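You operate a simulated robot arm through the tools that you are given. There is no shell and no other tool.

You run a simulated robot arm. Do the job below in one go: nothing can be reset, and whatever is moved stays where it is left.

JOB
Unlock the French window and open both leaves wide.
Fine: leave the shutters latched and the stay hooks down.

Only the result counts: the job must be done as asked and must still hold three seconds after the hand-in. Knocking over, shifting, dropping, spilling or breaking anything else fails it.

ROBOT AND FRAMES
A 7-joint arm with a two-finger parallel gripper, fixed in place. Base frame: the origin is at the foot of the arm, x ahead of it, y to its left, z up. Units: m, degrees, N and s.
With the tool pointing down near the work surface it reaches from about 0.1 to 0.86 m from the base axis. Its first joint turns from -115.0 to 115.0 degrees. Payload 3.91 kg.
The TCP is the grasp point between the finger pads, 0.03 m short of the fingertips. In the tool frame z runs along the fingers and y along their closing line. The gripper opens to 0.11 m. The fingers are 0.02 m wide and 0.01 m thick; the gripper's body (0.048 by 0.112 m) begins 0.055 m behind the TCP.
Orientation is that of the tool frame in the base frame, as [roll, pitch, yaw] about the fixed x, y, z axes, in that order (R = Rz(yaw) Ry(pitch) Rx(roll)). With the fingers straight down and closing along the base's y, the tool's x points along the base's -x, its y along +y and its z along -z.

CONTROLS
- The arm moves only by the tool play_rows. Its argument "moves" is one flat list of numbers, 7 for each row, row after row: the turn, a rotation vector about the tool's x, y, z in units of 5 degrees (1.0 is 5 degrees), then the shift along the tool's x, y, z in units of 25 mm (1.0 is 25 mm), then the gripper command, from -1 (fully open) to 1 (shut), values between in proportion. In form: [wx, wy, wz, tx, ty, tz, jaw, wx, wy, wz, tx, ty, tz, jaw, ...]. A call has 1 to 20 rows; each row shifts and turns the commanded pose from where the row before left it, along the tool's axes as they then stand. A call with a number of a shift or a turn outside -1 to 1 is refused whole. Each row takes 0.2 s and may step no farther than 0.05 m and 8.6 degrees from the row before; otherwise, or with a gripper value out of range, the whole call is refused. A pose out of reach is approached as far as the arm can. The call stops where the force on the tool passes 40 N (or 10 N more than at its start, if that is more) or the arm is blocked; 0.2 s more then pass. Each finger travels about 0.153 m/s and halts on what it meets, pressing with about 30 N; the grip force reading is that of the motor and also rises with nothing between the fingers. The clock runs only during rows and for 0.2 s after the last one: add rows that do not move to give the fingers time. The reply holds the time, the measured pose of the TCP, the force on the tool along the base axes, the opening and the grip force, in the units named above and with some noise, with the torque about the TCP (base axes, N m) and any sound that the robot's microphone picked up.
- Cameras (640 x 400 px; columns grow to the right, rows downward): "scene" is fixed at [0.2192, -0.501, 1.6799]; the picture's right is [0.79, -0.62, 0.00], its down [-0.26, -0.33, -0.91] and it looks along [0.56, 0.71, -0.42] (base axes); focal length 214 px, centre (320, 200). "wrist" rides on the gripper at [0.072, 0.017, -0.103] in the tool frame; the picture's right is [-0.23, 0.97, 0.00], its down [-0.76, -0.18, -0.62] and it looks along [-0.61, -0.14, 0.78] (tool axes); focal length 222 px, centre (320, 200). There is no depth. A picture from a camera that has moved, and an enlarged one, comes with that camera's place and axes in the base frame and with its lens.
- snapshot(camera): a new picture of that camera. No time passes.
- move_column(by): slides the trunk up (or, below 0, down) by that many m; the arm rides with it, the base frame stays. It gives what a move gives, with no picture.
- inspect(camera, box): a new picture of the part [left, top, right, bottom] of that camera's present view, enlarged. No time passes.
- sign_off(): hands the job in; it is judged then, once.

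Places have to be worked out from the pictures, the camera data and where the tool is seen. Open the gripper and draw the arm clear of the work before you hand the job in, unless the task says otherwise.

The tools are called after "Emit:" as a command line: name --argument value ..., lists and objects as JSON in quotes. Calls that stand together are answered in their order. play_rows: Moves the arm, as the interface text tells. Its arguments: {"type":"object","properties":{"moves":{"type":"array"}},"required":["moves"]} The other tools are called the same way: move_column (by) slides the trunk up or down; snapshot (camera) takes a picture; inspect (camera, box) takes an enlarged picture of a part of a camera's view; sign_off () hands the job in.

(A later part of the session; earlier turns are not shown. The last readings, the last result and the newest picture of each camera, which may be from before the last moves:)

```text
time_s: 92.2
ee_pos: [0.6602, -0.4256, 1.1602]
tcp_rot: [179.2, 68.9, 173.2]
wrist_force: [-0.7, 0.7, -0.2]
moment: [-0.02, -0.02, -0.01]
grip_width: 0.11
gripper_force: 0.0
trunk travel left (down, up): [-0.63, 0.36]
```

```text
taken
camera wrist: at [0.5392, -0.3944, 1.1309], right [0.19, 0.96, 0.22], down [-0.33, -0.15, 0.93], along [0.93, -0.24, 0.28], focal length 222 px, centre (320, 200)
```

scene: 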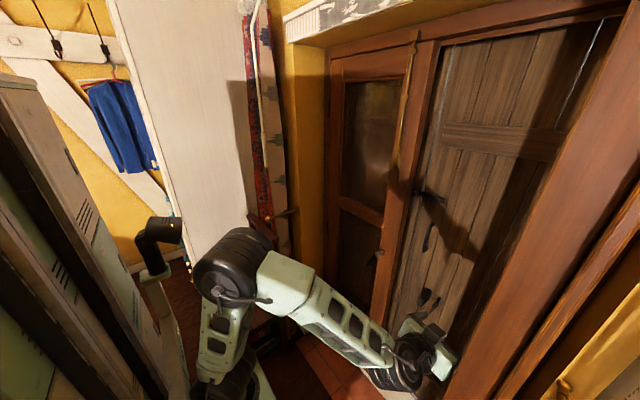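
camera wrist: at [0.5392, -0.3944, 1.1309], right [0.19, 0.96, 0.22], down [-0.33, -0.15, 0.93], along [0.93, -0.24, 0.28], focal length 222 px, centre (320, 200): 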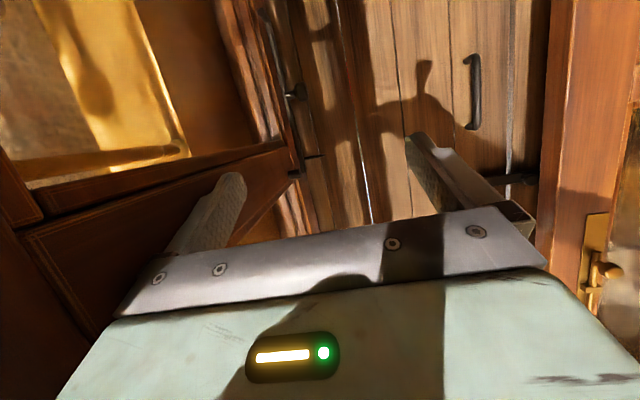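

No resistance so far (≈83°). I'll nudge a few degrees more, then back away to the left.

Emit:
play_rows --moves '[-0.2, 0, -0.08, 0, -0.3, 0, -1, -0.2, 0, -0.08, 0, -0.3, 0, -1, -0.2, 0, -0.08, 0, -0.3, 0, -1, 0, 0, 0, 0, 0, 0, -1]'

Emit:
snapshot --camera "scene"

Emit:
snapshot --camera "wrist"

```text
time_s: 93.2
ee_pos: [0.6565, -0.4485, 1.1594]
tcp_rot: [179.4, 69.0, 176.5]
wrist_force: [0.2, -0.2, -0.2]
moment: [0.04, -0.02, -0.01]
grip_width: 0.11
gripper_force: 0.2
trunk travel left (down, up): [-0.63, 0.36]
```

```text
taken
```

scene: 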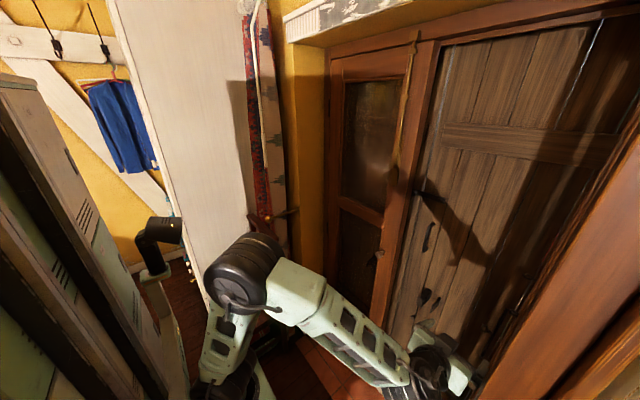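

```text
taken
camera wrist: at [0.5345, -0.4245, 1.1297], right [0.13, 0.97, 0.22], down [-0.32, -0.16, 0.93], along [0.94, -0.19, 0.29], focal length 222 px, centre (320, 200)
```

wrist: 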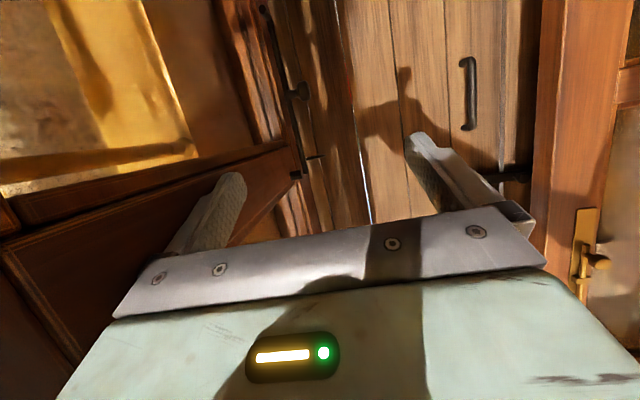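

The right leaf is now roughly perpendicular to the frame (≈87°) and sits free. Now for the left leaf's bolt: its knob is at about (0.935,-0.05,1.45). I'll move left away from the leaf first.

Emit:
play_rows --moves '[0, 0, 0, 0, 0.6, 0, -1, 0, 0, 0, 0, 1, 0, -1, 0, 0, 0, 0, 1, 0, -1, 0, 0, 0, 0, 1, 0, -1, 0, 0, 0, 0, 1, 0, -1, 0, 0, 0, 0, 1, 0, -1, 0, 0, 0, 0, 1, 0, -1, 0, 0, 0, 0, 1, 0, -1, 0, 0, 0, 0, 1, 0, -1, 0, 0, 0, -0.2, 1, 0.5, -1, 0, 0, 0, -0.2, 1, 0.5, -1, 0, 0, 0, -0.2, 1, 0.5, -1]'

Emit:
move_column --by 0.18

Emit:
snapshot --camera "scene"

Emit:
snapshot --camera "wrist"

```text
time_s: 95.8
ee_pos: [0.7124, -0.1595, 1.1612]
tcp_rot: [179.5, 69.1, 176.5]
wrist_force: [0.5, -0.3, -0.1]
moment: [0.02, -0.02, 0.0]
grip_width: 0.1099
gripper_force: 0.0
trunk travel left (down, up): [-0.63, 0.36]
```

```text
time_s: 97.8
ee_pos: [0.7131, -0.1601, 1.3412]
tcp_rot: [179.5, 69.0, 176.4]
wrist_force: [0.0, 0.1, 0.1]
moment: [-0.01, -0.02, -0.01]
grip_width: 0.11
gripper_force: 0.1
trunk travel left (down, up): [-0.81, 0.18]
```

```text
taken
```

scene: 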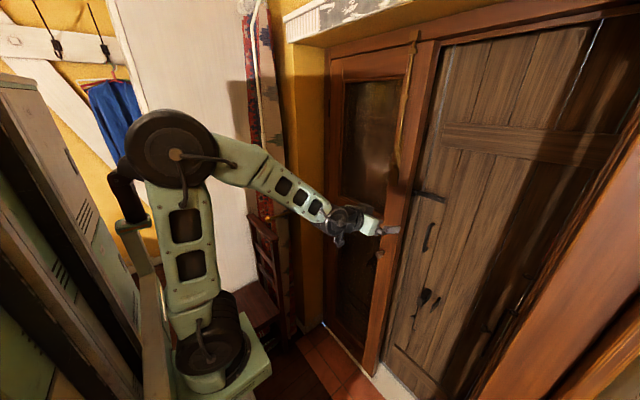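

```text
taken
camera wrist: at [0.5911, -0.1359, 1.3117], right [0.13, 0.97, 0.22], down [-0.32, -0.16, 0.93], along [0.94, -0.19, 0.29], focal length 222 px, centre (320, 200)
```

wrist: 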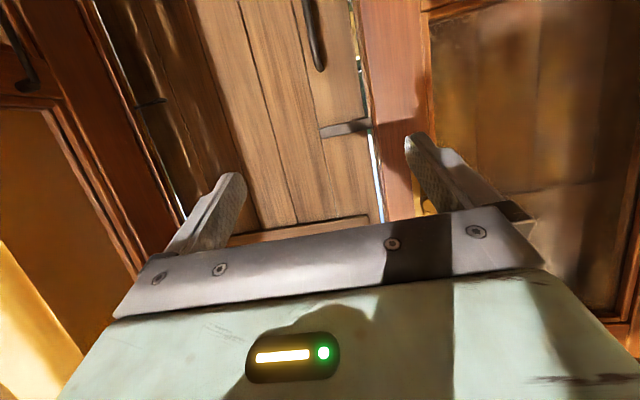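

Right leaf stands fully open and the passage is clear. I'll bring the tool to horizontal in front of the bolt knob.

Emit:
play_rows --moves '[-0.2, -1, -0.07, -0.815, 0.88, 0.116, -1, -0.2, -1, -0.07, -0.8, 0.88, 0.185, -1, -0.2, -1, -0.07, -0.783, 0.88, 0.255, -1, 0, -1, 0, -0.758, 0.88, 0.322, -1, 0, -0.2, 0, -0.72, 0.88, 0.4, -1]'

Emit:
snapshot --camera "wrist"

Emit:
inspect --camera "scene" --box '[340, 110, 436, 206]'

```text
time_s: 99.0
ee_pos: [0.7671, -0.0507, 1.4319]
tcp_rot: [-84.1, 89.9, -83.8]
wrist_force: [-0.6, -0.5, 0.8]
moment: [-0.02, 0.0, 0.01]
grip_width: 0.1099
gripper_force: 0.1
trunk travel left (down, up): [-0.81, 0.18]
```

```text
taken
camera wrist: at [0.6633, -0.0345, 1.3598], right [0.0, 0.97, 0.22], down [-0.62, -0.18, 0.76], along [0.78, -0.14, 0.61], focal length 222 px, centre (320, 200)
```

wrist: 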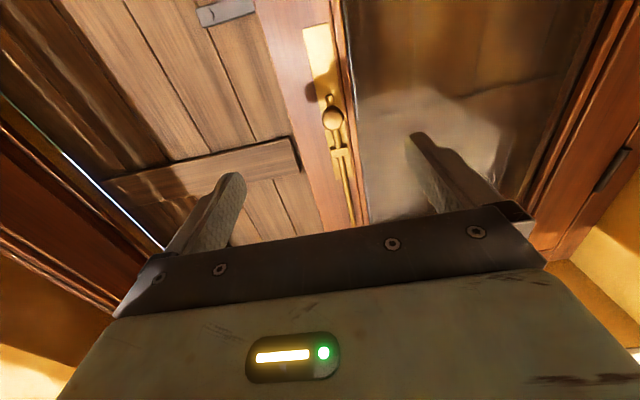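

```text
4.17 times, centred on (388, 158) of scene
camera zoom: at [0.2192, -0.501, 1.6799], right [0.79, -0.62, 0.0], down [-0.26, -0.33, -0.91], along [0.56, 0.71, -0.42], focal length 894 px, centre (37, 375)
```

zoom: 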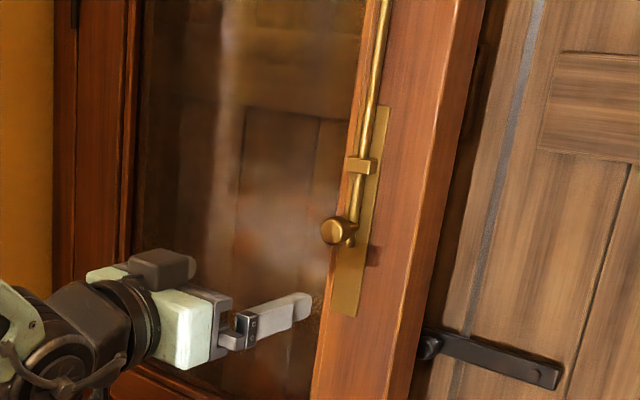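

I can see the bolt rod, a guide and a round knob at the rod's lower end with plate below for its travel. Zooming in to place it precisely.

Emit:
inspect --camera "wrist" --box '[280, 60, 408, 140]'

Emit:
inspect --camera "wrist" --box '[270, 10, 430, 235]'

Emit:
inspect --camera "scene" --box '[375, 20, 439, 190]'

```text
5.00 times, centred on (344, 100) of wrist
camera zoom: at [0.6633, -0.0345, 1.3598], right [0.0, 0.97, 0.22], down [-0.62, -0.18, 0.76], along [0.78, -0.14, 0.61], focal length 1111 px, centre (200, 700)
```

zoom: 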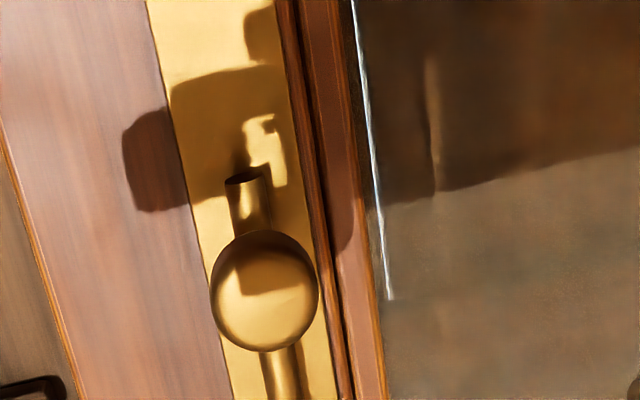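

```text
1.78 times, centred on (350, 122) of wrist
camera zoom: at [0.6633, -0.0345, 1.3598], right [0.0, 0.97, 0.22], down [-0.62, -0.18, 0.76], along [0.78, -0.14, 0.61], focal length 395 px, centre (267, 338)
```

zoom: 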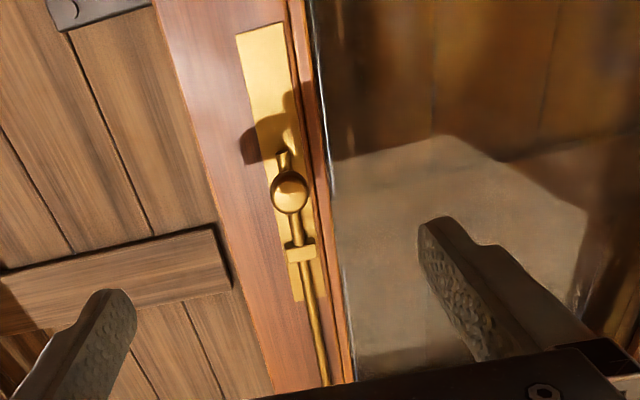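

```text
2.35 times, centred on (407, 105) of scene
camera zoom: at [0.2192, -0.501, 1.6799], right [0.79, -0.62, 0.0], down [-0.26, -0.33, -0.91], along [0.56, 0.71, -0.42], focal length 505 px, centre (115, 424)
```

zoom: 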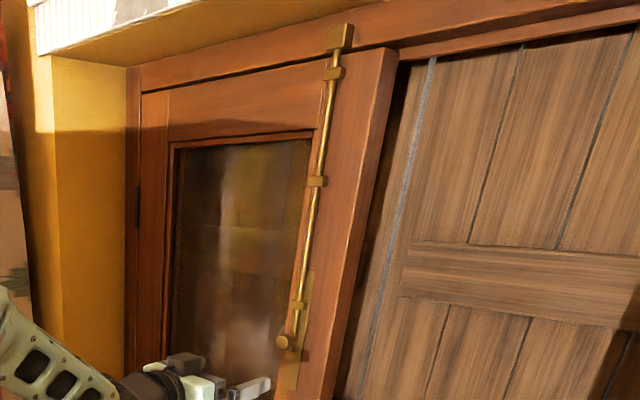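

The bolt knob is at about (0.934,-0.039,1.454), ~26 mm across, with the plate running down to z≈1.364. I'll align, narrow the jaws to ~50 mm and advance around the knob.

Emit:
play_rows --moves '[0, 0, 0, -0.45, 0.24, 0, 0.09, 0, 0, 0, -0.43, 0.23, 0.2, 0.09, 0, 0, 0, 0, 0, 1, 0.09, 0, 0, 0, 0, 0, 1, 0.09, 0, 0, 0, 0, 0, 1, 0.09, 0, 0, 0, 0, 0, 1, 0.09, 0, 0, 0, 0, 0, 0.8, 0.09, 0, 0, 0, 0, 0, 0.6, 0.09, 0, 0, 0, 0, 0, 0.6, 0.09]'

Emit:
snapshot --camera "wrist"

Emit:
inspect --camera "wrist" --box '[230, 90, 430, 215]'

```text
time_s: 101.0
ee_pos: [0.92, -0.0386, 1.4534]
tcp_rot: [-92.0, 90.0, -91.8]
wrist_force: [-0.1, -0.4, -0.5]
moment: [0.0, 0.02, -0.03]
grip_width: 0.0499
gripper_force: 0.1
trunk travel left (down, up): [-0.81, 0.18]
```

```text
taken
camera wrist: at [0.8156, -0.022, 1.3813], right [0.0, 0.97, 0.23], down [-0.62, -0.18, 0.76], along [0.78, -0.14, 0.61], focal length 222 px, centre (320, 200)
```

wrist: 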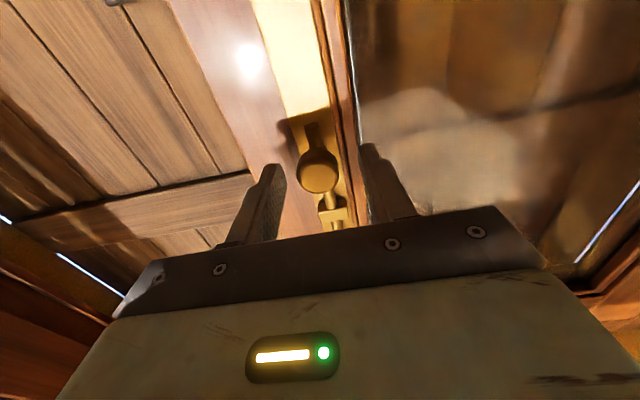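

```text
3.20 times, centred on (330, 152) of wrist
camera zoom: at [0.8156, -0.022, 1.3813], right [0.0, 0.97, 0.23], down [-0.62, -0.18, 0.76], along [0.78, -0.14, 0.61], focal length 711 px, centre (288, 352)
```

zoom: 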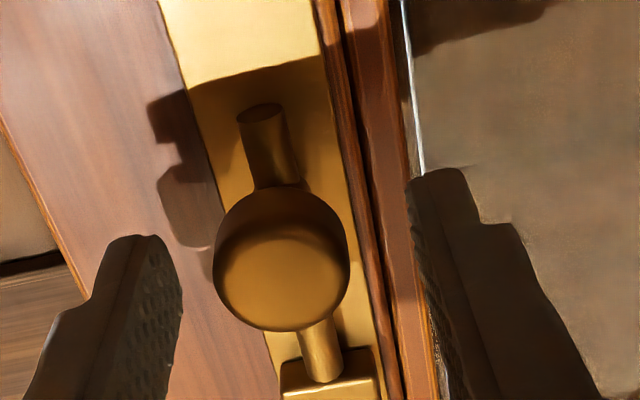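

Well aligned. Advancing another 8 mm and closing on the knob.

Emit:
play_rows --moves '[0, 0, 0, 0, 0, 0.32, 0.09, 0, 0, 0, 0, 0, 0, 0.4, 0, 0, 0, 0, 0, 0, 0.7, 0, 0, 0, 0, 0, 0, 1, 0, 0, 0, 0, 0, 0, 1]'

Emit:
inspect --camera "wrist" --box '[230, 90, 430, 215]'

```text
time_s: 102.2
ee_pos: [0.9285, -0.0393, 1.4535]
tcp_rot: [-106.0, 89.9, -105.8]
wrist_force: [-0.6, -2.4, -1.6]
moment: [-0.01, -0.07, -0.01]
grip_width: 0.0249
gripper_force: 45.0
trunk travel left (down, up): [-0.81, 0.18]
```

```text
3.20 times, centred on (330, 152) of wrist
camera zoom: at [0.8236, -0.0225, 1.3814], right [0.0, 0.97, 0.23], down [-0.62, -0.18, 0.76], along [0.78, -0.14, 0.61], focal length 711 px, centre (288, 352)
```

zoom: 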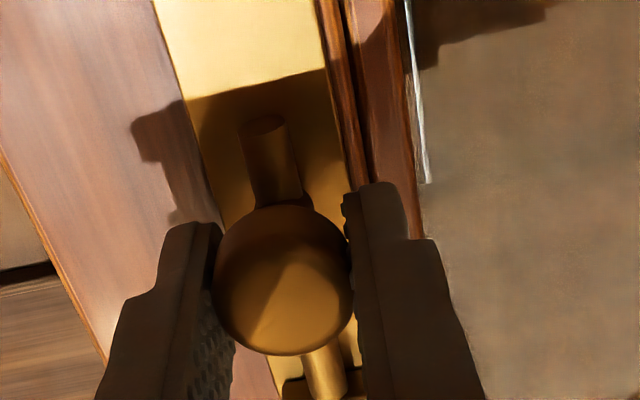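

Gripped the knob (25 mm). Pulling straight down in small steps.

Emit:
play_rows --moves '[0, 0, 0, 0.25, 0, 0, 1, 0, 0, 0, 0.25, 0, 0, 1, 0, 0, 0, 0.25, 0, 0, 1]'

```text
time_s: 103.0
ee_pos: [0.9276, -0.0398, 1.4355]
tcp_rot: [-66.8, 89.9, -66.7]
wrist_force: [-3.9, -2.6, 0.0]
moment: [-0.02, -0.3, -0.05]
grip_width: 0.025
gripper_force: 44.5
trunk travel left (down, up): [-0.81, 0.18]
```

It slides freely (18 mm so far). Continuing down and watching for the end stop.

Emit:
play_rows --moves '[0, 0, 0, 0.25, 0, 0, 1, 0, 0, 0, 0.25, 0, 0, 1, 0, 0, 0, 0.25, 0, 0, 1, 0, 0, 0, 0.25, 0, 0, 1]'

Emit:
inspect --camera "scene" --box '[375, 20, 439, 190]'

Emit:
inspect --camera "wrist" --box '[230, 90, 430, 215]'

```text
time_s: 104.0
ee_pos: [0.9257, -0.0388, 1.4173]
tcp_rot: [-3.7, 89.1, -3.4]
wrist_force: [3.0, -2.7, 35.5]
moment: [0.02, -0.32, -0.03]
grip_width: 0.0246
gripper_force: 44.6
trunk travel left (down, up): [-0.81, 0.18]
```

```text
2.35 times, centred on (407, 105) of scene
camera zoom: at [0.2192, -0.501, 1.6799], right [0.79, -0.62, 0.0], down [-0.26, -0.33, -0.91], along [0.56, 0.71, -0.42], focal length 505 px, centre (115, 424)
```

zoom: 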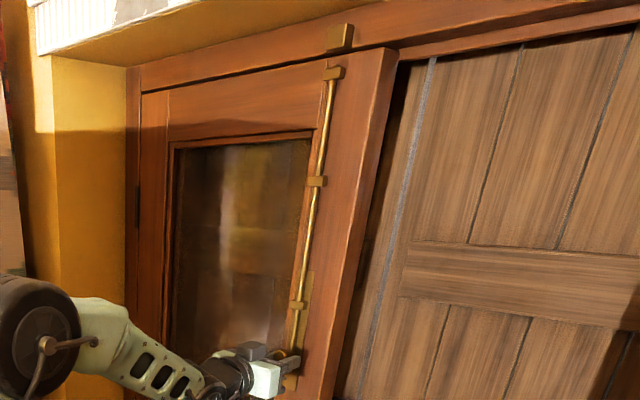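

```text
3.20 times, centred on (330, 152) of wrist
camera zoom: at [0.8235, -0.0224, 1.3445], right [-0.01, 0.97, 0.23], down [-0.63, -0.18, 0.75], along [0.77, -0.14, 0.62], focal length 711 px, centre (288, 352)
```

zoom: 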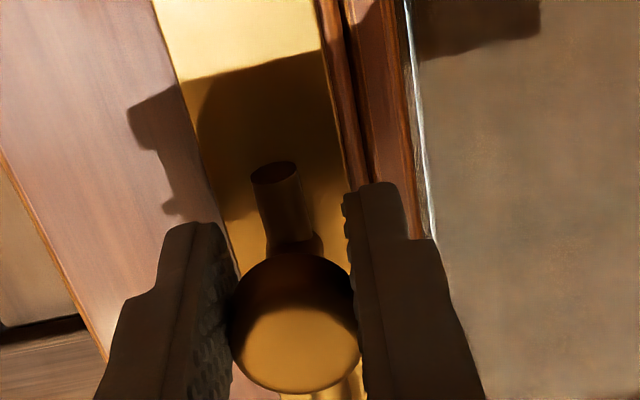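

End stop reached (35 N) after ~37 mm travel. Checking the rod's top end at the keeper.

Emit:
inspect --camera "scene" --box '[395, 20, 435, 60]'

```text
10.00 times, centred on (415, 40) of scene
camera zoom: at [0.2192, -0.501, 1.6799], right [0.79, -0.62, 0.0], down [-0.26, -0.33, -0.91], along [0.56, 0.71, -0.42], focal length 2145 px, centre (-630, 1800)
```

zoom: 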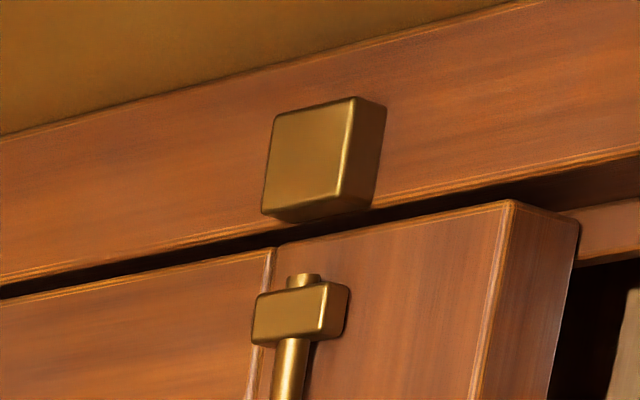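

The rod is fully clear of the keeper. I'm still holding the bolt knob, so I'll ease the downward pull and use it to draw the left leaf open along its hinge arc (hinge at about (0.97,0.377)).

Emit:
play_rows --moves '[0, 0, 0, -0.06, 0, 0, 1, 0.3, 0, 0, 0, 0.05, -0.4, 1, 0.6, 0, 0, 0, 0.112, -0.8, 1, 0.6, 0, 0, 0, 0.112, -0.8, 1]'

Emit:
snapshot --camera "scene"

```text
time_s: 105.0
ee_pos: [0.879, -0.0324, 1.4165]
tcp_rot: [1.2, 89.3, -6.2]
wrist_force: [-1.7, -8.8, 34.9]
moment: [-0.03, -0.37, -0.05]
grip_width: 0.0248
gripper_force: 45.4
trunk travel left (down, up): [-0.81, 0.18]
```

```text
taken
```

scene: 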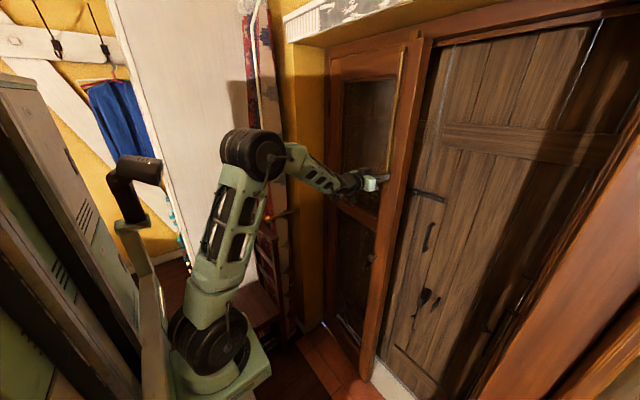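

The left leaf follows. I'll ease the vertical load and continue the arc.

Emit:
play_rows --moves '[0, 0, 0, -0.15, 0, 0, 1, 0.6, 0, 0, 0, 0.112, -0.85, 1, 0.6, 0, 0, 0, 0.112, -0.85, 1, 0.6, 0, 0, 0, 0.112, -0.85, 1, 0.6, 0, 0, 0, 0.112, -0.85, 1]'

```text
time_s: 106.2
ee_pos: [0.7974, -0.0052, 1.4159]
tcp_rot: [-84.6, 89.9, -104.2]
wrist_force: [-11.8, -23.8, 13.5]
moment: [0.18, 0.01, -0.05]
grip_width: 0.0243
gripper_force: 45.2
trunk travel left (down, up): [-0.81, 0.18]
```

About 20° open; the side force suggests easing toward -y slightly. Continuing the arc.

Emit:
play_rows --moves '[0.6, 0, 0, 0, -0.05, -0.85, 1, 0.6, 0, 0, 0, 0.02, -0.85, 1, 0.6, 0, 0, 0, 0.05, -0.85, 1, 0.6, 0, 0, 0, 0.08, -0.85, 1]'

Emit:
snapshot --camera "scene"

Emit:
snapshot --camera "wrist"

```text
time_s: 107.2
ee_pos: [0.7215, 0.038, 1.414]
tcp_rot: [-81.0, 90.0, -111.9]
wrist_force: [1.0, 4.8, 9.1]
moment: [-0.08, -0.03, 0.41]
grip_width: 0.0245
gripper_force: 44.0
trunk travel left (down, up): [-0.81, 0.18]
```

```text
taken
```

scene: 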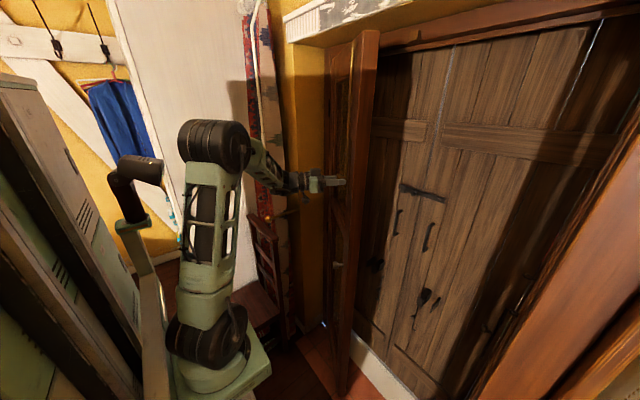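

```text
taken
camera wrist: at [0.6406, 0.1061, 1.3432], right [0.5, 0.84, 0.23], down [-0.63, 0.17, 0.76], along [0.6, -0.52, 0.61], focal length 222 px, centre (320, 200)
```

wrist: 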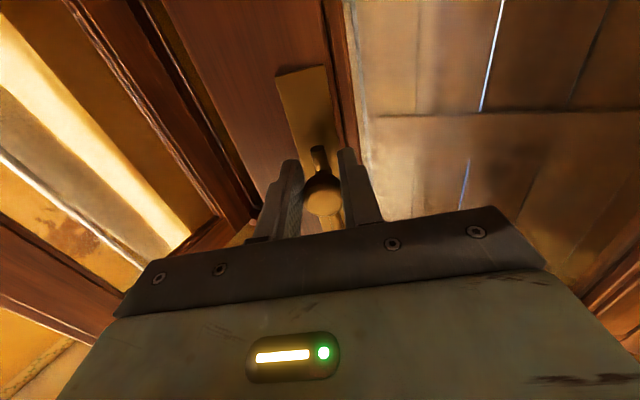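

About 32° and moving well without reach flags. Continuing to ~47°.

Emit:
play_rows --moves '[0.6, 0, 0, 0, 0.1, -0.85, 1, 0.6, 0, 0, 0, 0.1, -0.85, 1, 0.6, 0, 0, 0, 0.1, -0.85, 1, 0.6, 0, 0, 0, 0.1, -0.85, 1, 0.6, 0, 0, 0, 0.1, -0.85, 1]'

Emit:
snapshot --camera "scene"

Emit:
snapshot --camera "wrist"

```text
time_s: 108.4
ee_pos: [0.645, 0.1103, 1.4143]
tcp_rot: [-63.4, 89.9, -109.7]
wrist_force: [9.3, 11.1, 8.1]
moment: [-0.39, -0.17, 0.49]
grip_width: 0.0244
gripper_force: 45.0
trunk travel left (down, up): [-0.81, 0.18]
```

```text
taken
```

scene: 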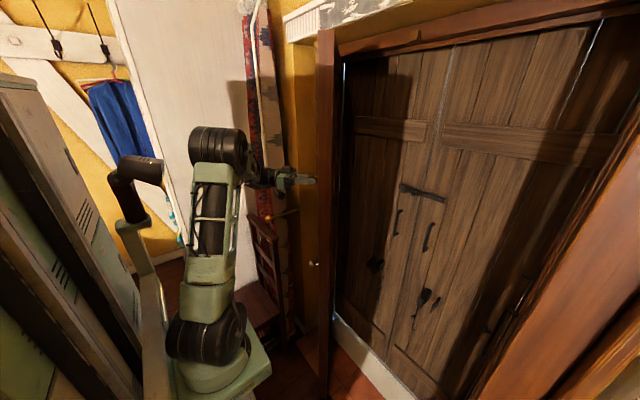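

```text
taken
camera wrist: at [0.5856, 0.1965, 1.3426], right [0.7, 0.67, 0.22], down [-0.56, 0.33, 0.76], along [0.44, -0.66, 0.61], focal length 222 px, centre (320, 200)
```

wrist: 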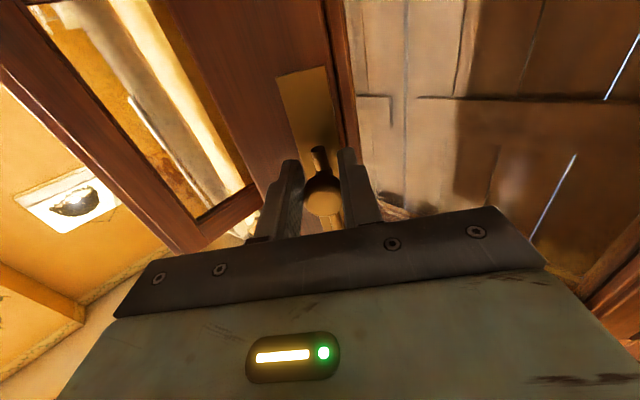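

The left leaf is at about 46°. There is still room, so I'll draw it a little further (to ~55°) before releasing.

Emit:
play_rows --moves '[0.6, 0, 0, 0, 0.14, -0.85, 1, 0.6, 0, 0, 0, 0.14, -0.85, 1, 0.6, 0, 0, 0, 0.14, -0.85, 1]'

Emit:
snapshot --camera "scene"

Emit:
snapshot --camera "wrist"

```text
time_s: 109.2
ee_pos: [0.6079, 0.1632, 1.4139]
tcp_rot: [-61.7, 89.8, -117.1]
wrist_force: [-16.9, -7.7, -2.0]
moment: [0.03, 0.0, 0.08]
grip_width: 0.0244
gripper_force: 45.2
trunk travel left (down, up): [-0.81, 0.18]
```

```text
taken
```

scene: 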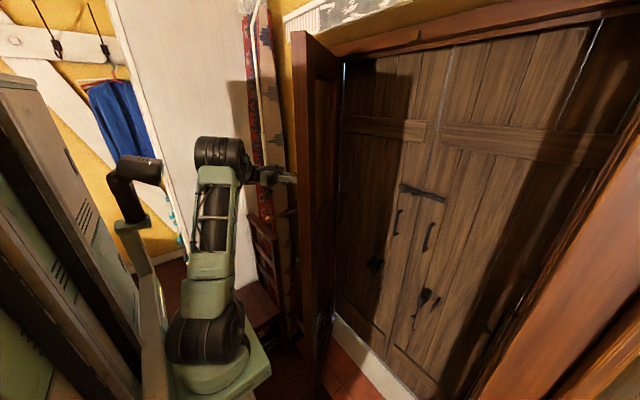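

```text
taken
camera wrist: at [0.5633, 0.2579, 1.3428], right [0.8, 0.55, 0.22], down [-0.5, 0.41, 0.76], along [0.33, -0.72, 0.61], focal length 222 px, centre (320, 200)
```

wrist: 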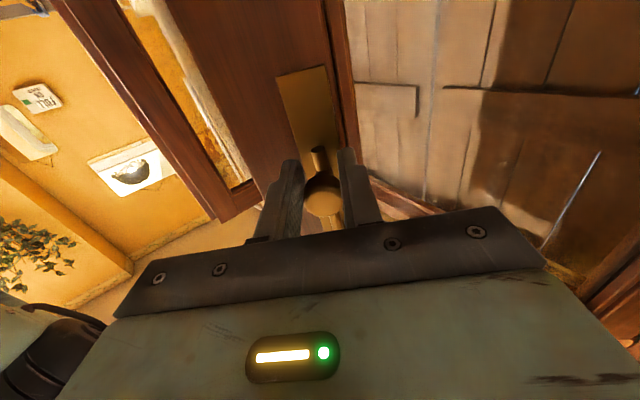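

Leaf is at about 55°. I'll release the knob, back off just 45 mm, and then tilt the tool downward so the wrist stays clear of the things on the left.

Emit:
play_rows --moves '[0, 0, 0, 0, 0, 0, 0.5, 0, 0, 0, 0, 0, 0, 0.1, 0, 0, 0, 0, 0, -0.6, 0.1, 0, 0, 0, 0, 0, -0.6, 0.1, 0, 0, 0, 0, 0, -0.6, 0.1, 0, 1, 0, 0, 0, 0, 0.1, 0, 1, 0, 0, 0, 0, 0.1, 0, 1, 0, 0, 0, 0, 0.1, 0, 1, 0, 0, 0, 0, 0.1, 0, 1, 0, 0, 0, 0, 0.1, 0, 1, 0, 0, 0, 0, 0.1]'

Emit:
snapshot --camera "scene"

Emit:
snapshot --camera "wrist"

```text
time_s: 111.6
ee_pos: [0.5861, 0.2021, 1.4156]
tcp_rot: [-179.9, 60.0, 124.8]
wrist_force: [-0.2, -0.3, -0.1]
moment: [-0.03, 0.0, 0.02]
grip_width: 0.0499
gripper_force: 0.2
trunk travel left (down, up): [-0.81, 0.18]
```

```text
taken
```

scene: 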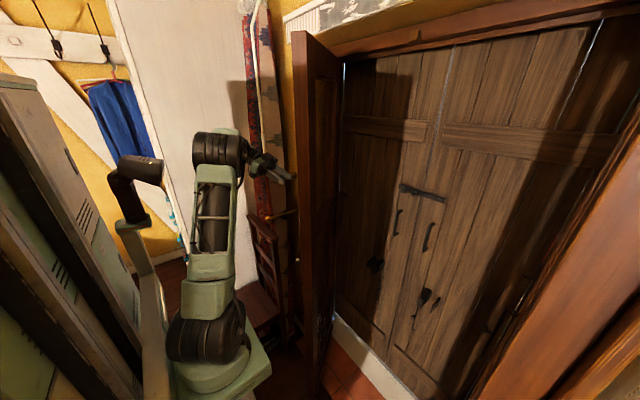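

```text
taken
camera wrist: at [0.5277, 0.3149, 1.4046], right [0.87, 0.46, 0.2], down [-0.24, 0.03, 0.97], along [0.44, -0.89, 0.13], focal length 222 px, centre (320, 200)
```

wrist: 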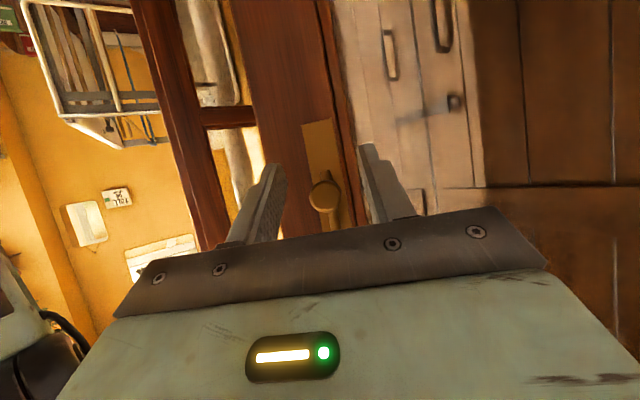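

Released; the leaf holds at ~55°. Now I'll go round the left leaf's free edge (≈(0.58,0.10)): first draw back toward -x while yawing and tilting, in short checked calls.

Emit:
play_rows --moves '[-0.866, 0.5, -0.5, 0.172, -0.49, -0.298, 0.6, -0.843, 0.5, -0.537, 0.207, -0.46, -0.325, 1, -0.819, 0.5, -0.574, 0.243, -0.424, -0.347, 1, -0.793, 0.5, -0.609, 0.28, -0.386, -0.364, 1]'

Emit:
snapshot --camera "wrist"

```text
time_s: 112.6
ee_pos: [0.5271, 0.202, 1.4149]
tcp_rot: [179.4, 50.1, 144.4]
wrist_force: [0.0, 0.5, -0.9]
moment: [-0.04, -0.04, 0.0]
grip_width: 0.0001
gripper_force: 29.6
trunk travel left (down, up): [-0.81, 0.18]
```

```text
taken
camera wrist: at [0.4334, 0.2883, 1.4265], right [0.68, 0.71, 0.18], down [-0.1, -0.16, 0.98], along [0.73, -0.69, -0.04], focal length 222 px, centre (320, 200)
```

wrist: 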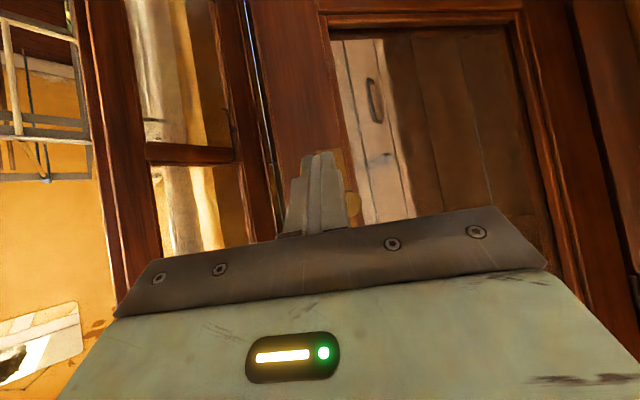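

No flags. Continuing toward -y with the yaw returning to straight ahead.

Emit:
play_rows --moves '[-0.766, 0, -0.643, -0.295, -0.655, 0.352, 1, -0.766, 0, -0.643, -0.257, -0.693, 0.306, 1, -0.766, 0, -0.643, -0.217, -0.725, 0.259, 1, -0.766, 0, -0.643, -0.176, -0.752, 0.21, 1, -0.766, 0, -0.643, -0.133, -0.773, 0.159, 1, -0.766, 0, -0.643, -0.089, -0.788, 0.106, 1, -0.766, 0, -0.643, -0.045, -0.797, 0.053, 1]'

Emit:
snapshot --camera "wrist"

Emit:
snapshot --camera "scene"

```text
time_s: 114.2
ee_pos: [0.5298, 0.0793, 1.3968]
tcp_rot: [179.7, 50.2, 179.7]
wrist_force: [-0.5, 0.5, -0.6]
moment: [0.04, 0.01, -0.01]
grip_width: 0.0001
gripper_force: 29.6
out of reach, approached as far as the arm can: row 7
trunk travel left (down, up): [-0.81, 0.18]
```

```text
taken
camera wrist: at [0.4033, 0.0969, 1.4083], right [0.15, 0.97, 0.18], down [0.01, -0.18, 0.98], along [0.99, -0.15, -0.03], focal length 222 px, centre (320, 200)
```

wrist: 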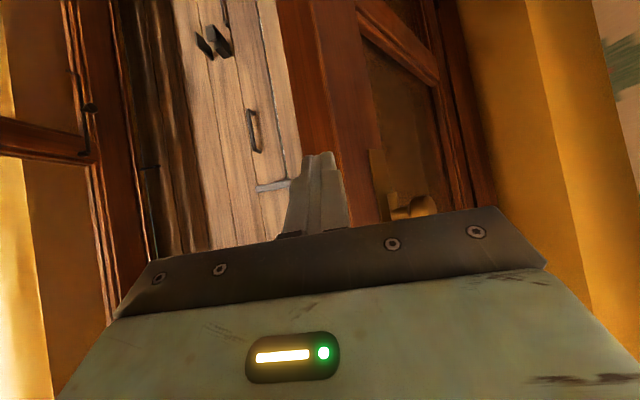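

```text
taken
```

scene: 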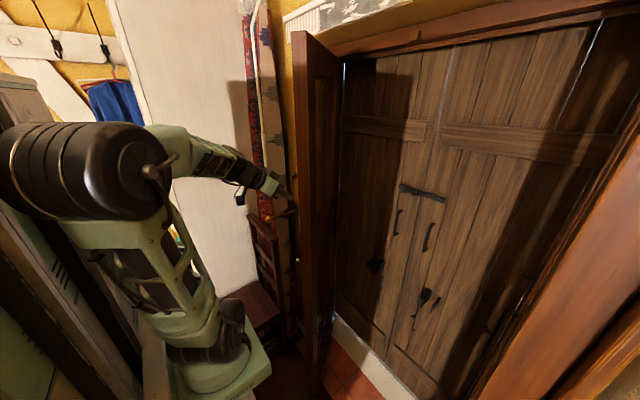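

Now just in front of the free edge. I'll shift right to clear it and then go forward through the gap.

Emit:
play_rows --moves '[0, 0, 0, 0, -1, 0, 1, 0, 0, 0, 0, -1, 0, 1, 0, 0, 0, 0, -1, 0, 1, 0, 0, 0, 0, -1, 0, 1, 0, 0, 0, -0.4, -0.6, 0.5, 1, 0, 0, 0, -0.4, -0.4, 0.5, 1]'

Emit:
snapshot --camera "wrist"

```text
time_s: 115.6
ee_pos: [0.5629, 0.0492, 1.3908]
tcp_rot: [179.6, 50.3, 179.4]
wrist_force: [-0.1, 0.1, 0.7]
moment: [-0.04, 0.0, 0.01]
grip_width: 0.0001
gripper_force: 30.0
out of reach, approached as far as the arm can: row 1, 2, 3, 4
trunk travel left (down, up): [-0.81, 0.18]
```

```text
taken
camera wrist: at [0.4361, 0.067, 1.4032], right [0.15, 0.97, 0.18], down [0.01, -0.18, 0.98], along [0.99, -0.15, -0.03], focal length 222 px, centre (320, 200)
```

wrist: 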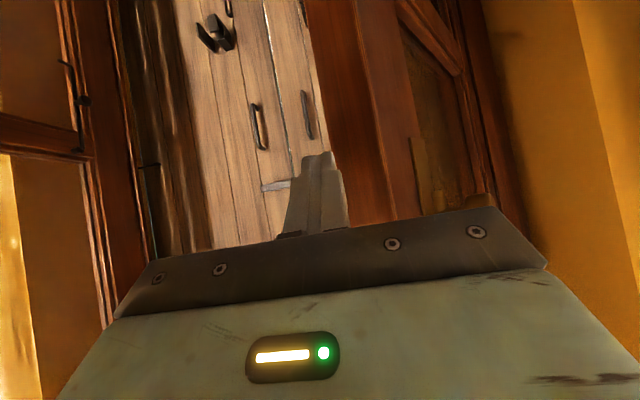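

The wrist is too close to the arm's own axis at this tilt. I'll tip the tool nearly vertical (which moves the wrist outward) while easing back and to the right.

Emit:
play_rows --moves '[0, 1, 0, 0.11, -0.4, -0.13, 1, 0, 1, 0, 0.12, -0.5, -0.12, 1, 0, 1, 0, 0.13, -0.5, -0.11, 1, 0, 1, 0, 0.14, -0.6, -0.1, 1, 0, 1, 0, 0.147, -0.7, -0.085, 1, 0, 1, 0, 0.154, -0.8, -0.07, 1, 0, 1, 0, 0.16, -0.8, -0.06, 1]'

Emit:
snapshot --camera "wrist"

```text
time_s: 117.2
ee_pos: [0.5501, -0.0675, 1.3909]
tcp_rot: [-180.0, 15.1, 179.6]
wrist_force: [-0.1, -0.1, 0.3]
moment: [-0.05, -0.02, 0.04]
grip_width: 0.0
gripper_force: 30.3
out of reach, approached as far as the arm can: row 2, 6, 7
trunk travel left (down, up): [-0.81, 0.18]
```

```text
taken
camera wrist: at [0.4526, -0.0485, 1.4724], right [0.23, 0.97, 0.06], down [0.57, -0.18, 0.8], along [0.79, -0.15, -0.6], focal length 222 px, centre (320, 200)
```

wrist: 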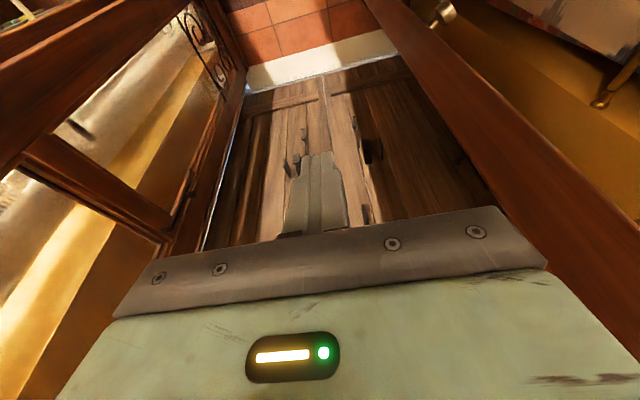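

Good view: both leaves visible with a wide gap. Moving forward into the gap while tilting up again, staying around y≈-0.07.

Emit:
play_rows --moves '[0, -1, 0, -0.657, 0, 0.176, 1, 0, -1, 0, -0.639, 0, 0.233, 1, 0, -1, 0, -0.616, 0, 0.287, 1, 0, -1, 0, -0.589, 0, 0.34, 1, 0, -1, 0, -0.557, 0, 0.39, 1, 0, -1, 0, -0.521, 0, 0.437, 1, 0, -1, 0, -0.481, 0, 0.481, 1, 0, -1, 0, -0.437, 0, 0.521, 1, 0, -1, 0, -0.39, 0, 0.557, 1, 0, -1, 0, -0.34, 0, 0.589, 1, 0, -1, 0, -0.287, 0, 0.616, 1]'

Emit:
snapshot --camera "scene"

Emit:
snapshot --camera "wrist"

```text
time_s: 119.6
ee_pos: [0.7384, -0.0686, 1.3912]
tcp_rot: [179.4, 70.3, 179.0]
wrist_force: [0.0, -0.5, 0.6]
moment: [0.02, 0.01, 0.0]
grip_width: 0.0002
gripper_force: 29.9
trunk travel left (down, up): [-0.81, 0.18]
```

```text
taken
```

scene: 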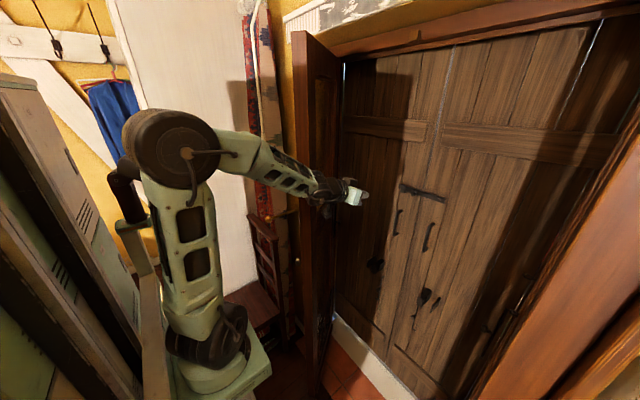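

```text
taken
camera wrist: at [0.6158, -0.0507, 1.3595], right [0.08, 0.97, 0.22], down [-0.33, -0.18, 0.93], along [0.94, -0.15, 0.31], focal length 222 px, centre (320, 200)
```

wrist: 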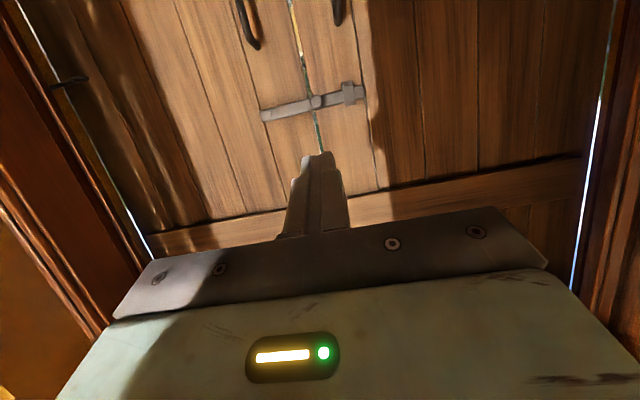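

Fully reachable. I'll open the jaws and yaw the tool left ~30° so the open finger lies along the left leaf's outer face, then approach it.

Emit:
play_rows --moves '[-0.94, 0, -0.34, 0, 0, 0, -1, -0.94, 0, -0.34, 0, 0, 0, -1, -0.94, 0, -0.34, 0, 0, 0, -1, -0.94, 0, -0.34, 0, 0, 0, -1, -0.94, 0, -0.34, 0, 0, 0, -1, -0.94, 0, -0.34, 0, 0, 0, -1, 0, 0, 0, -0.2, 0.3, 0.56, -1, 0, 0, 0, -0.2, 0.3, 0.56, -1, 0, 0, 0, 0, 0.7, 0, -1, 0, 0, 0, 0, 0.7, 0, -1, 0, 0, 0, 0, 0.7, 0, -1]'

Emit:
snapshot --camera "wrist"

Emit:
snapshot --camera "scene"

```text
time_s: 122.0
ee_pos: [0.7313, 0.0053, 1.39]
tcp_rot: [179.7, 70.4, -150.6]
wrist_force: [0.2, 0.5, 0.6]
moment: [0.02, 0.0, 0.03]
grip_width: 0.1099
gripper_force: 0.1
trunk travel left (down, up): [-0.81, 0.18]
```

```text
taken
camera wrist: at [0.6162, -0.0397, 1.3576], right [-0.41, 0.88, 0.22], down [-0.2, -0.32, 0.93], along [0.89, 0.34, 0.31], focal length 222 px, centre (320, 200)
```

wrist: 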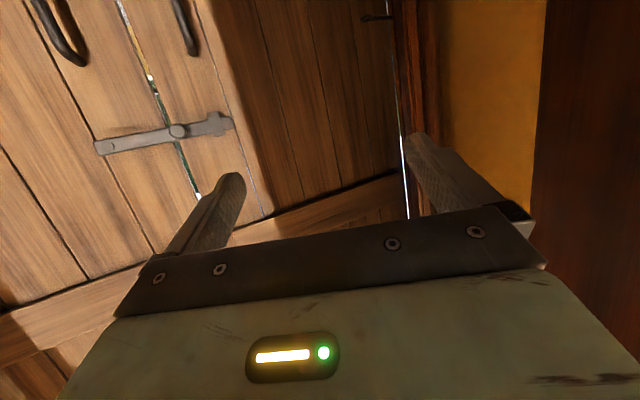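

```text
taken
```

scene: 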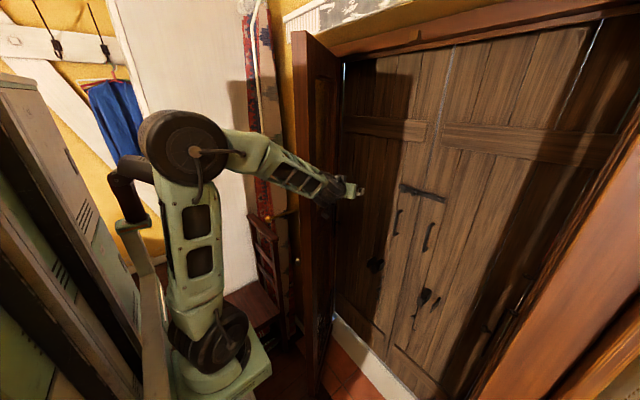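

Clear and reachable; the leaf's outer face is about 6 cm to the left of the open finger. Approaching and then pushing slowly with gradual yaw back.

Emit:
play_rows --moves '[0, 0, 0, 0, 0.6, 0, -1, 0, 0, 0, 0, 0.5, 0, -1, 0, 0, 0, 0, 0.35, 0, -1, 0, 0, 0, 0, 0.3, 0, -1, 0, 0, 0, 0, 0.3, 0, -1, 0, 0, 0, 0, 0.3, 0, -1, 0.2, 0, 0.08, 0, 0.3, 0, -1, 0.2, 0, 0.08, 0, 0.3, 0, -1, 0.2, 0, 0.08, 0, 0.3, 0, -1]'

Emit:
snapshot --camera "wrist"

Emit:
snapshot --camera "scene"

```text
time_s: 124.0
ee_pos: [0.6899, 0.0777, 1.3912]
tcp_rot: [179.4, 70.3, -154.1]
wrist_force: [-0.1, -1.4, -0.4]
moment: [0.03, 0.0, 0.02]
grip_width: 0.1101
gripper_force: 0.2
trunk travel left (down, up): [-0.81, 0.18]
```

```text
taken
camera wrist: at [0.5728, 0.0384, 1.3589], right [-0.36, 0.91, 0.22], down [-0.22, -0.31, 0.93], along [0.91, 0.29, 0.31], focal length 222 px, centre (320, 200)
```

wrist: 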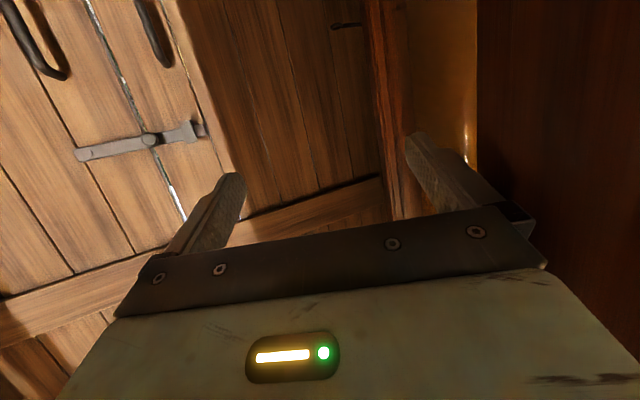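

```text
taken
```

scene: 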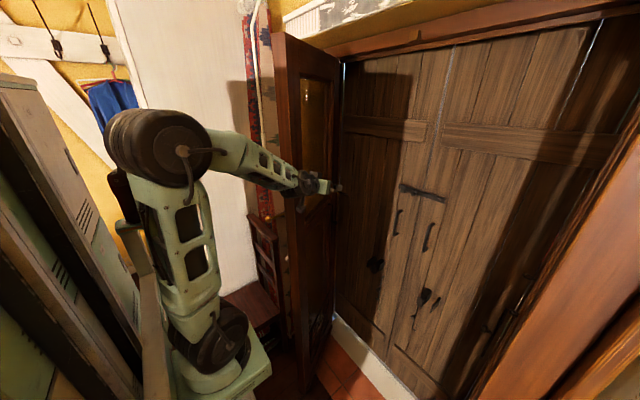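

The left leaf is being pushed open (outer face now visible), with no resistance. Continuing.

Emit:
play_rows --moves '[0.22, 0, 0.08, 0, 0.38, 0, -1, 0.22, 0, 0.08, 0, 0.38, 0, -1, 0.22, 0, 0.08, 0, 0.38, 0, -1, 0.22, 0, 0.08, 0, 0.38, 0, -1, 0.22, 0, 0.08, 0, 0.38, 0, -1, 0.22, 0, 0.08, 0, 0.38, 0, -1, 0.22, 0, 0.08, 0, 0.38, 0, -1]'

Emit:
snapshot --camera "wrist"

Emit:
snapshot --camera "scene"

```text
time_s: 125.6
ee_pos: [0.6635, 0.1394, 1.392]
tcp_rot: [179.2, 70.3, -162.5]
wrist_force: [0.7, -0.2, -0.8]
moment: [-0.02, 0.01, -0.01]
grip_width: 0.1101
gripper_force: 0.0
trunk travel left (down, up): [-0.81, 0.18]
```

```text
taken
camera wrist: at [0.5426, 0.1166, 1.3586], right [-0.23, 0.95, 0.22], down [-0.26, -0.28, 0.93], along [0.94, 0.16, 0.31], focal length 222 px, centre (320, 200)
```

wrist: 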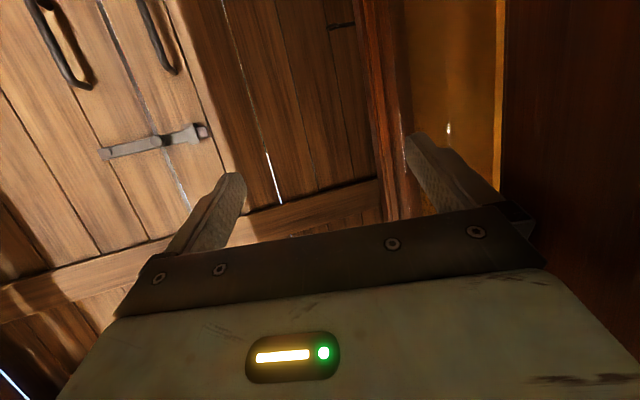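

```text
taken
```

scene: 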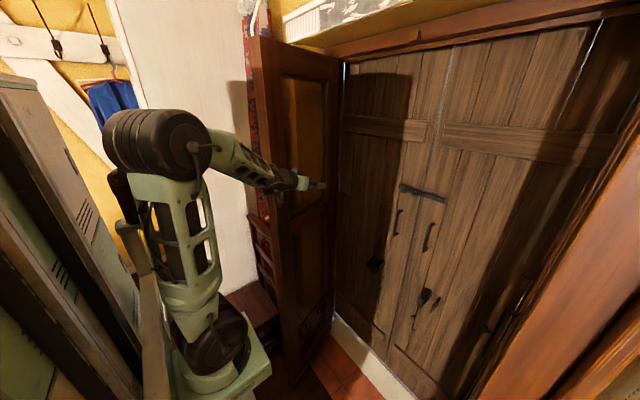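

About 68° now. The chair on the left might be close to the leaf's sweep, so I'll check its position before pushing further.

Emit:
inspect --camera "scene" --box '[220, 200, 348, 400]'

Emit:
inspect --camera "scene" --box '[235, 20, 355, 120]'

```text
2.00 times, centred on (284, 300) of scene
camera zoom: at [0.2192, -0.501, 1.6799], right [0.79, -0.62, 0.0], down [-0.26, -0.33, -0.91], along [0.56, 0.71, -0.42], focal length 429 px, centre (392, 0)
```

zoom: 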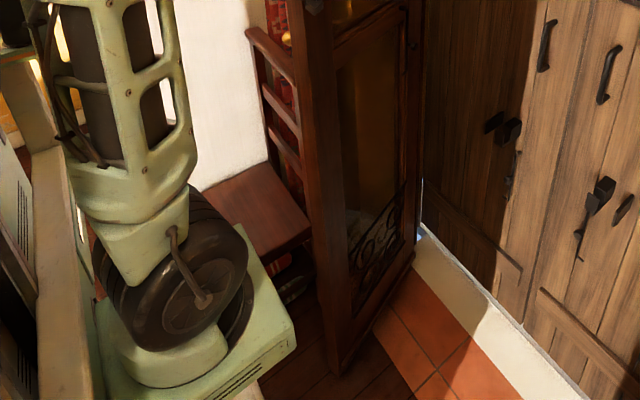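

```text
4.00 times, centred on (295, 70) of scene
camera zoom: at [0.2192, -0.501, 1.6799], right [0.79, -0.62, 0.0], down [-0.26, -0.33, -0.91], along [0.56, 0.71, -0.42], focal length 858 px, centre (420, 720)
```

zoom: 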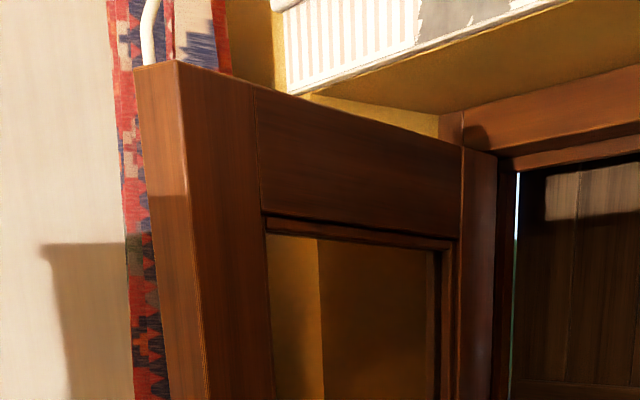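

The chair's nearest part seems to be at y≈0.41–0.43, so I'll aim for about 82° where the leaf and its knob stay clear (knob at y≈0.37). Pushing the remaining ~14° slowly.

Emit:
play_rows --moves '[0.22, 0, 0.08, 0, 0.36, 0, -1, 0.22, 0, 0.08, 0, 0.36, 0, -1, 0.22, 0, 0.08, 0, 0.36, 0, -1, 0.22, 0, 0.08, 0, 0.34, 0, -1, 0.22, 0, 0.08, 0, 0.32, 0, -1, 0.22, 0, 0.08, 0, 0.3, 0, -1]'

Emit:
snapshot --camera "scene"

Emit:
snapshot --camera "wrist"

```text
time_s: 127.0
ee_pos: [0.6514, 0.187, 1.3928]
tcp_rot: [179.0, 70.3, -169.7]
wrist_force: [0.0, -0.5, -0.2]
moment: [-0.03, -0.01, 0.04]
grip_width: 0.1104
gripper_force: 0.0
trunk travel left (down, up): [-0.81, 0.18]
```

```text
taken
```

scene: 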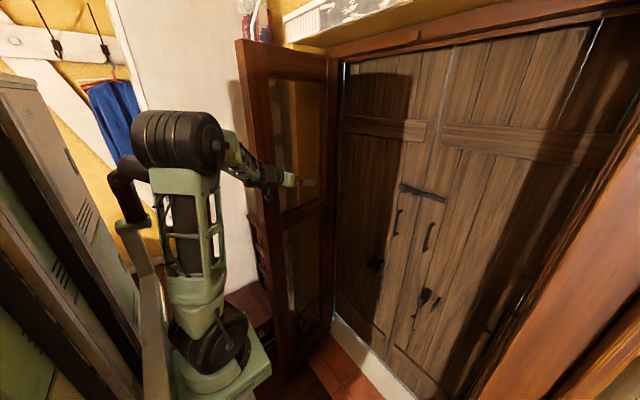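

```text
taken
camera wrist: at [0.5273, 0.18, 1.3606], right [-0.11, 0.97, 0.22], down [-0.29, -0.24, 0.93], along [0.95, 0.04, 0.31], focal length 222 px, centre (320, 200)
```

wrist: 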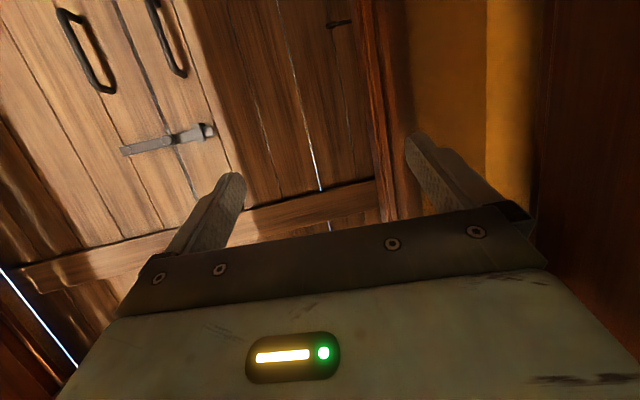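

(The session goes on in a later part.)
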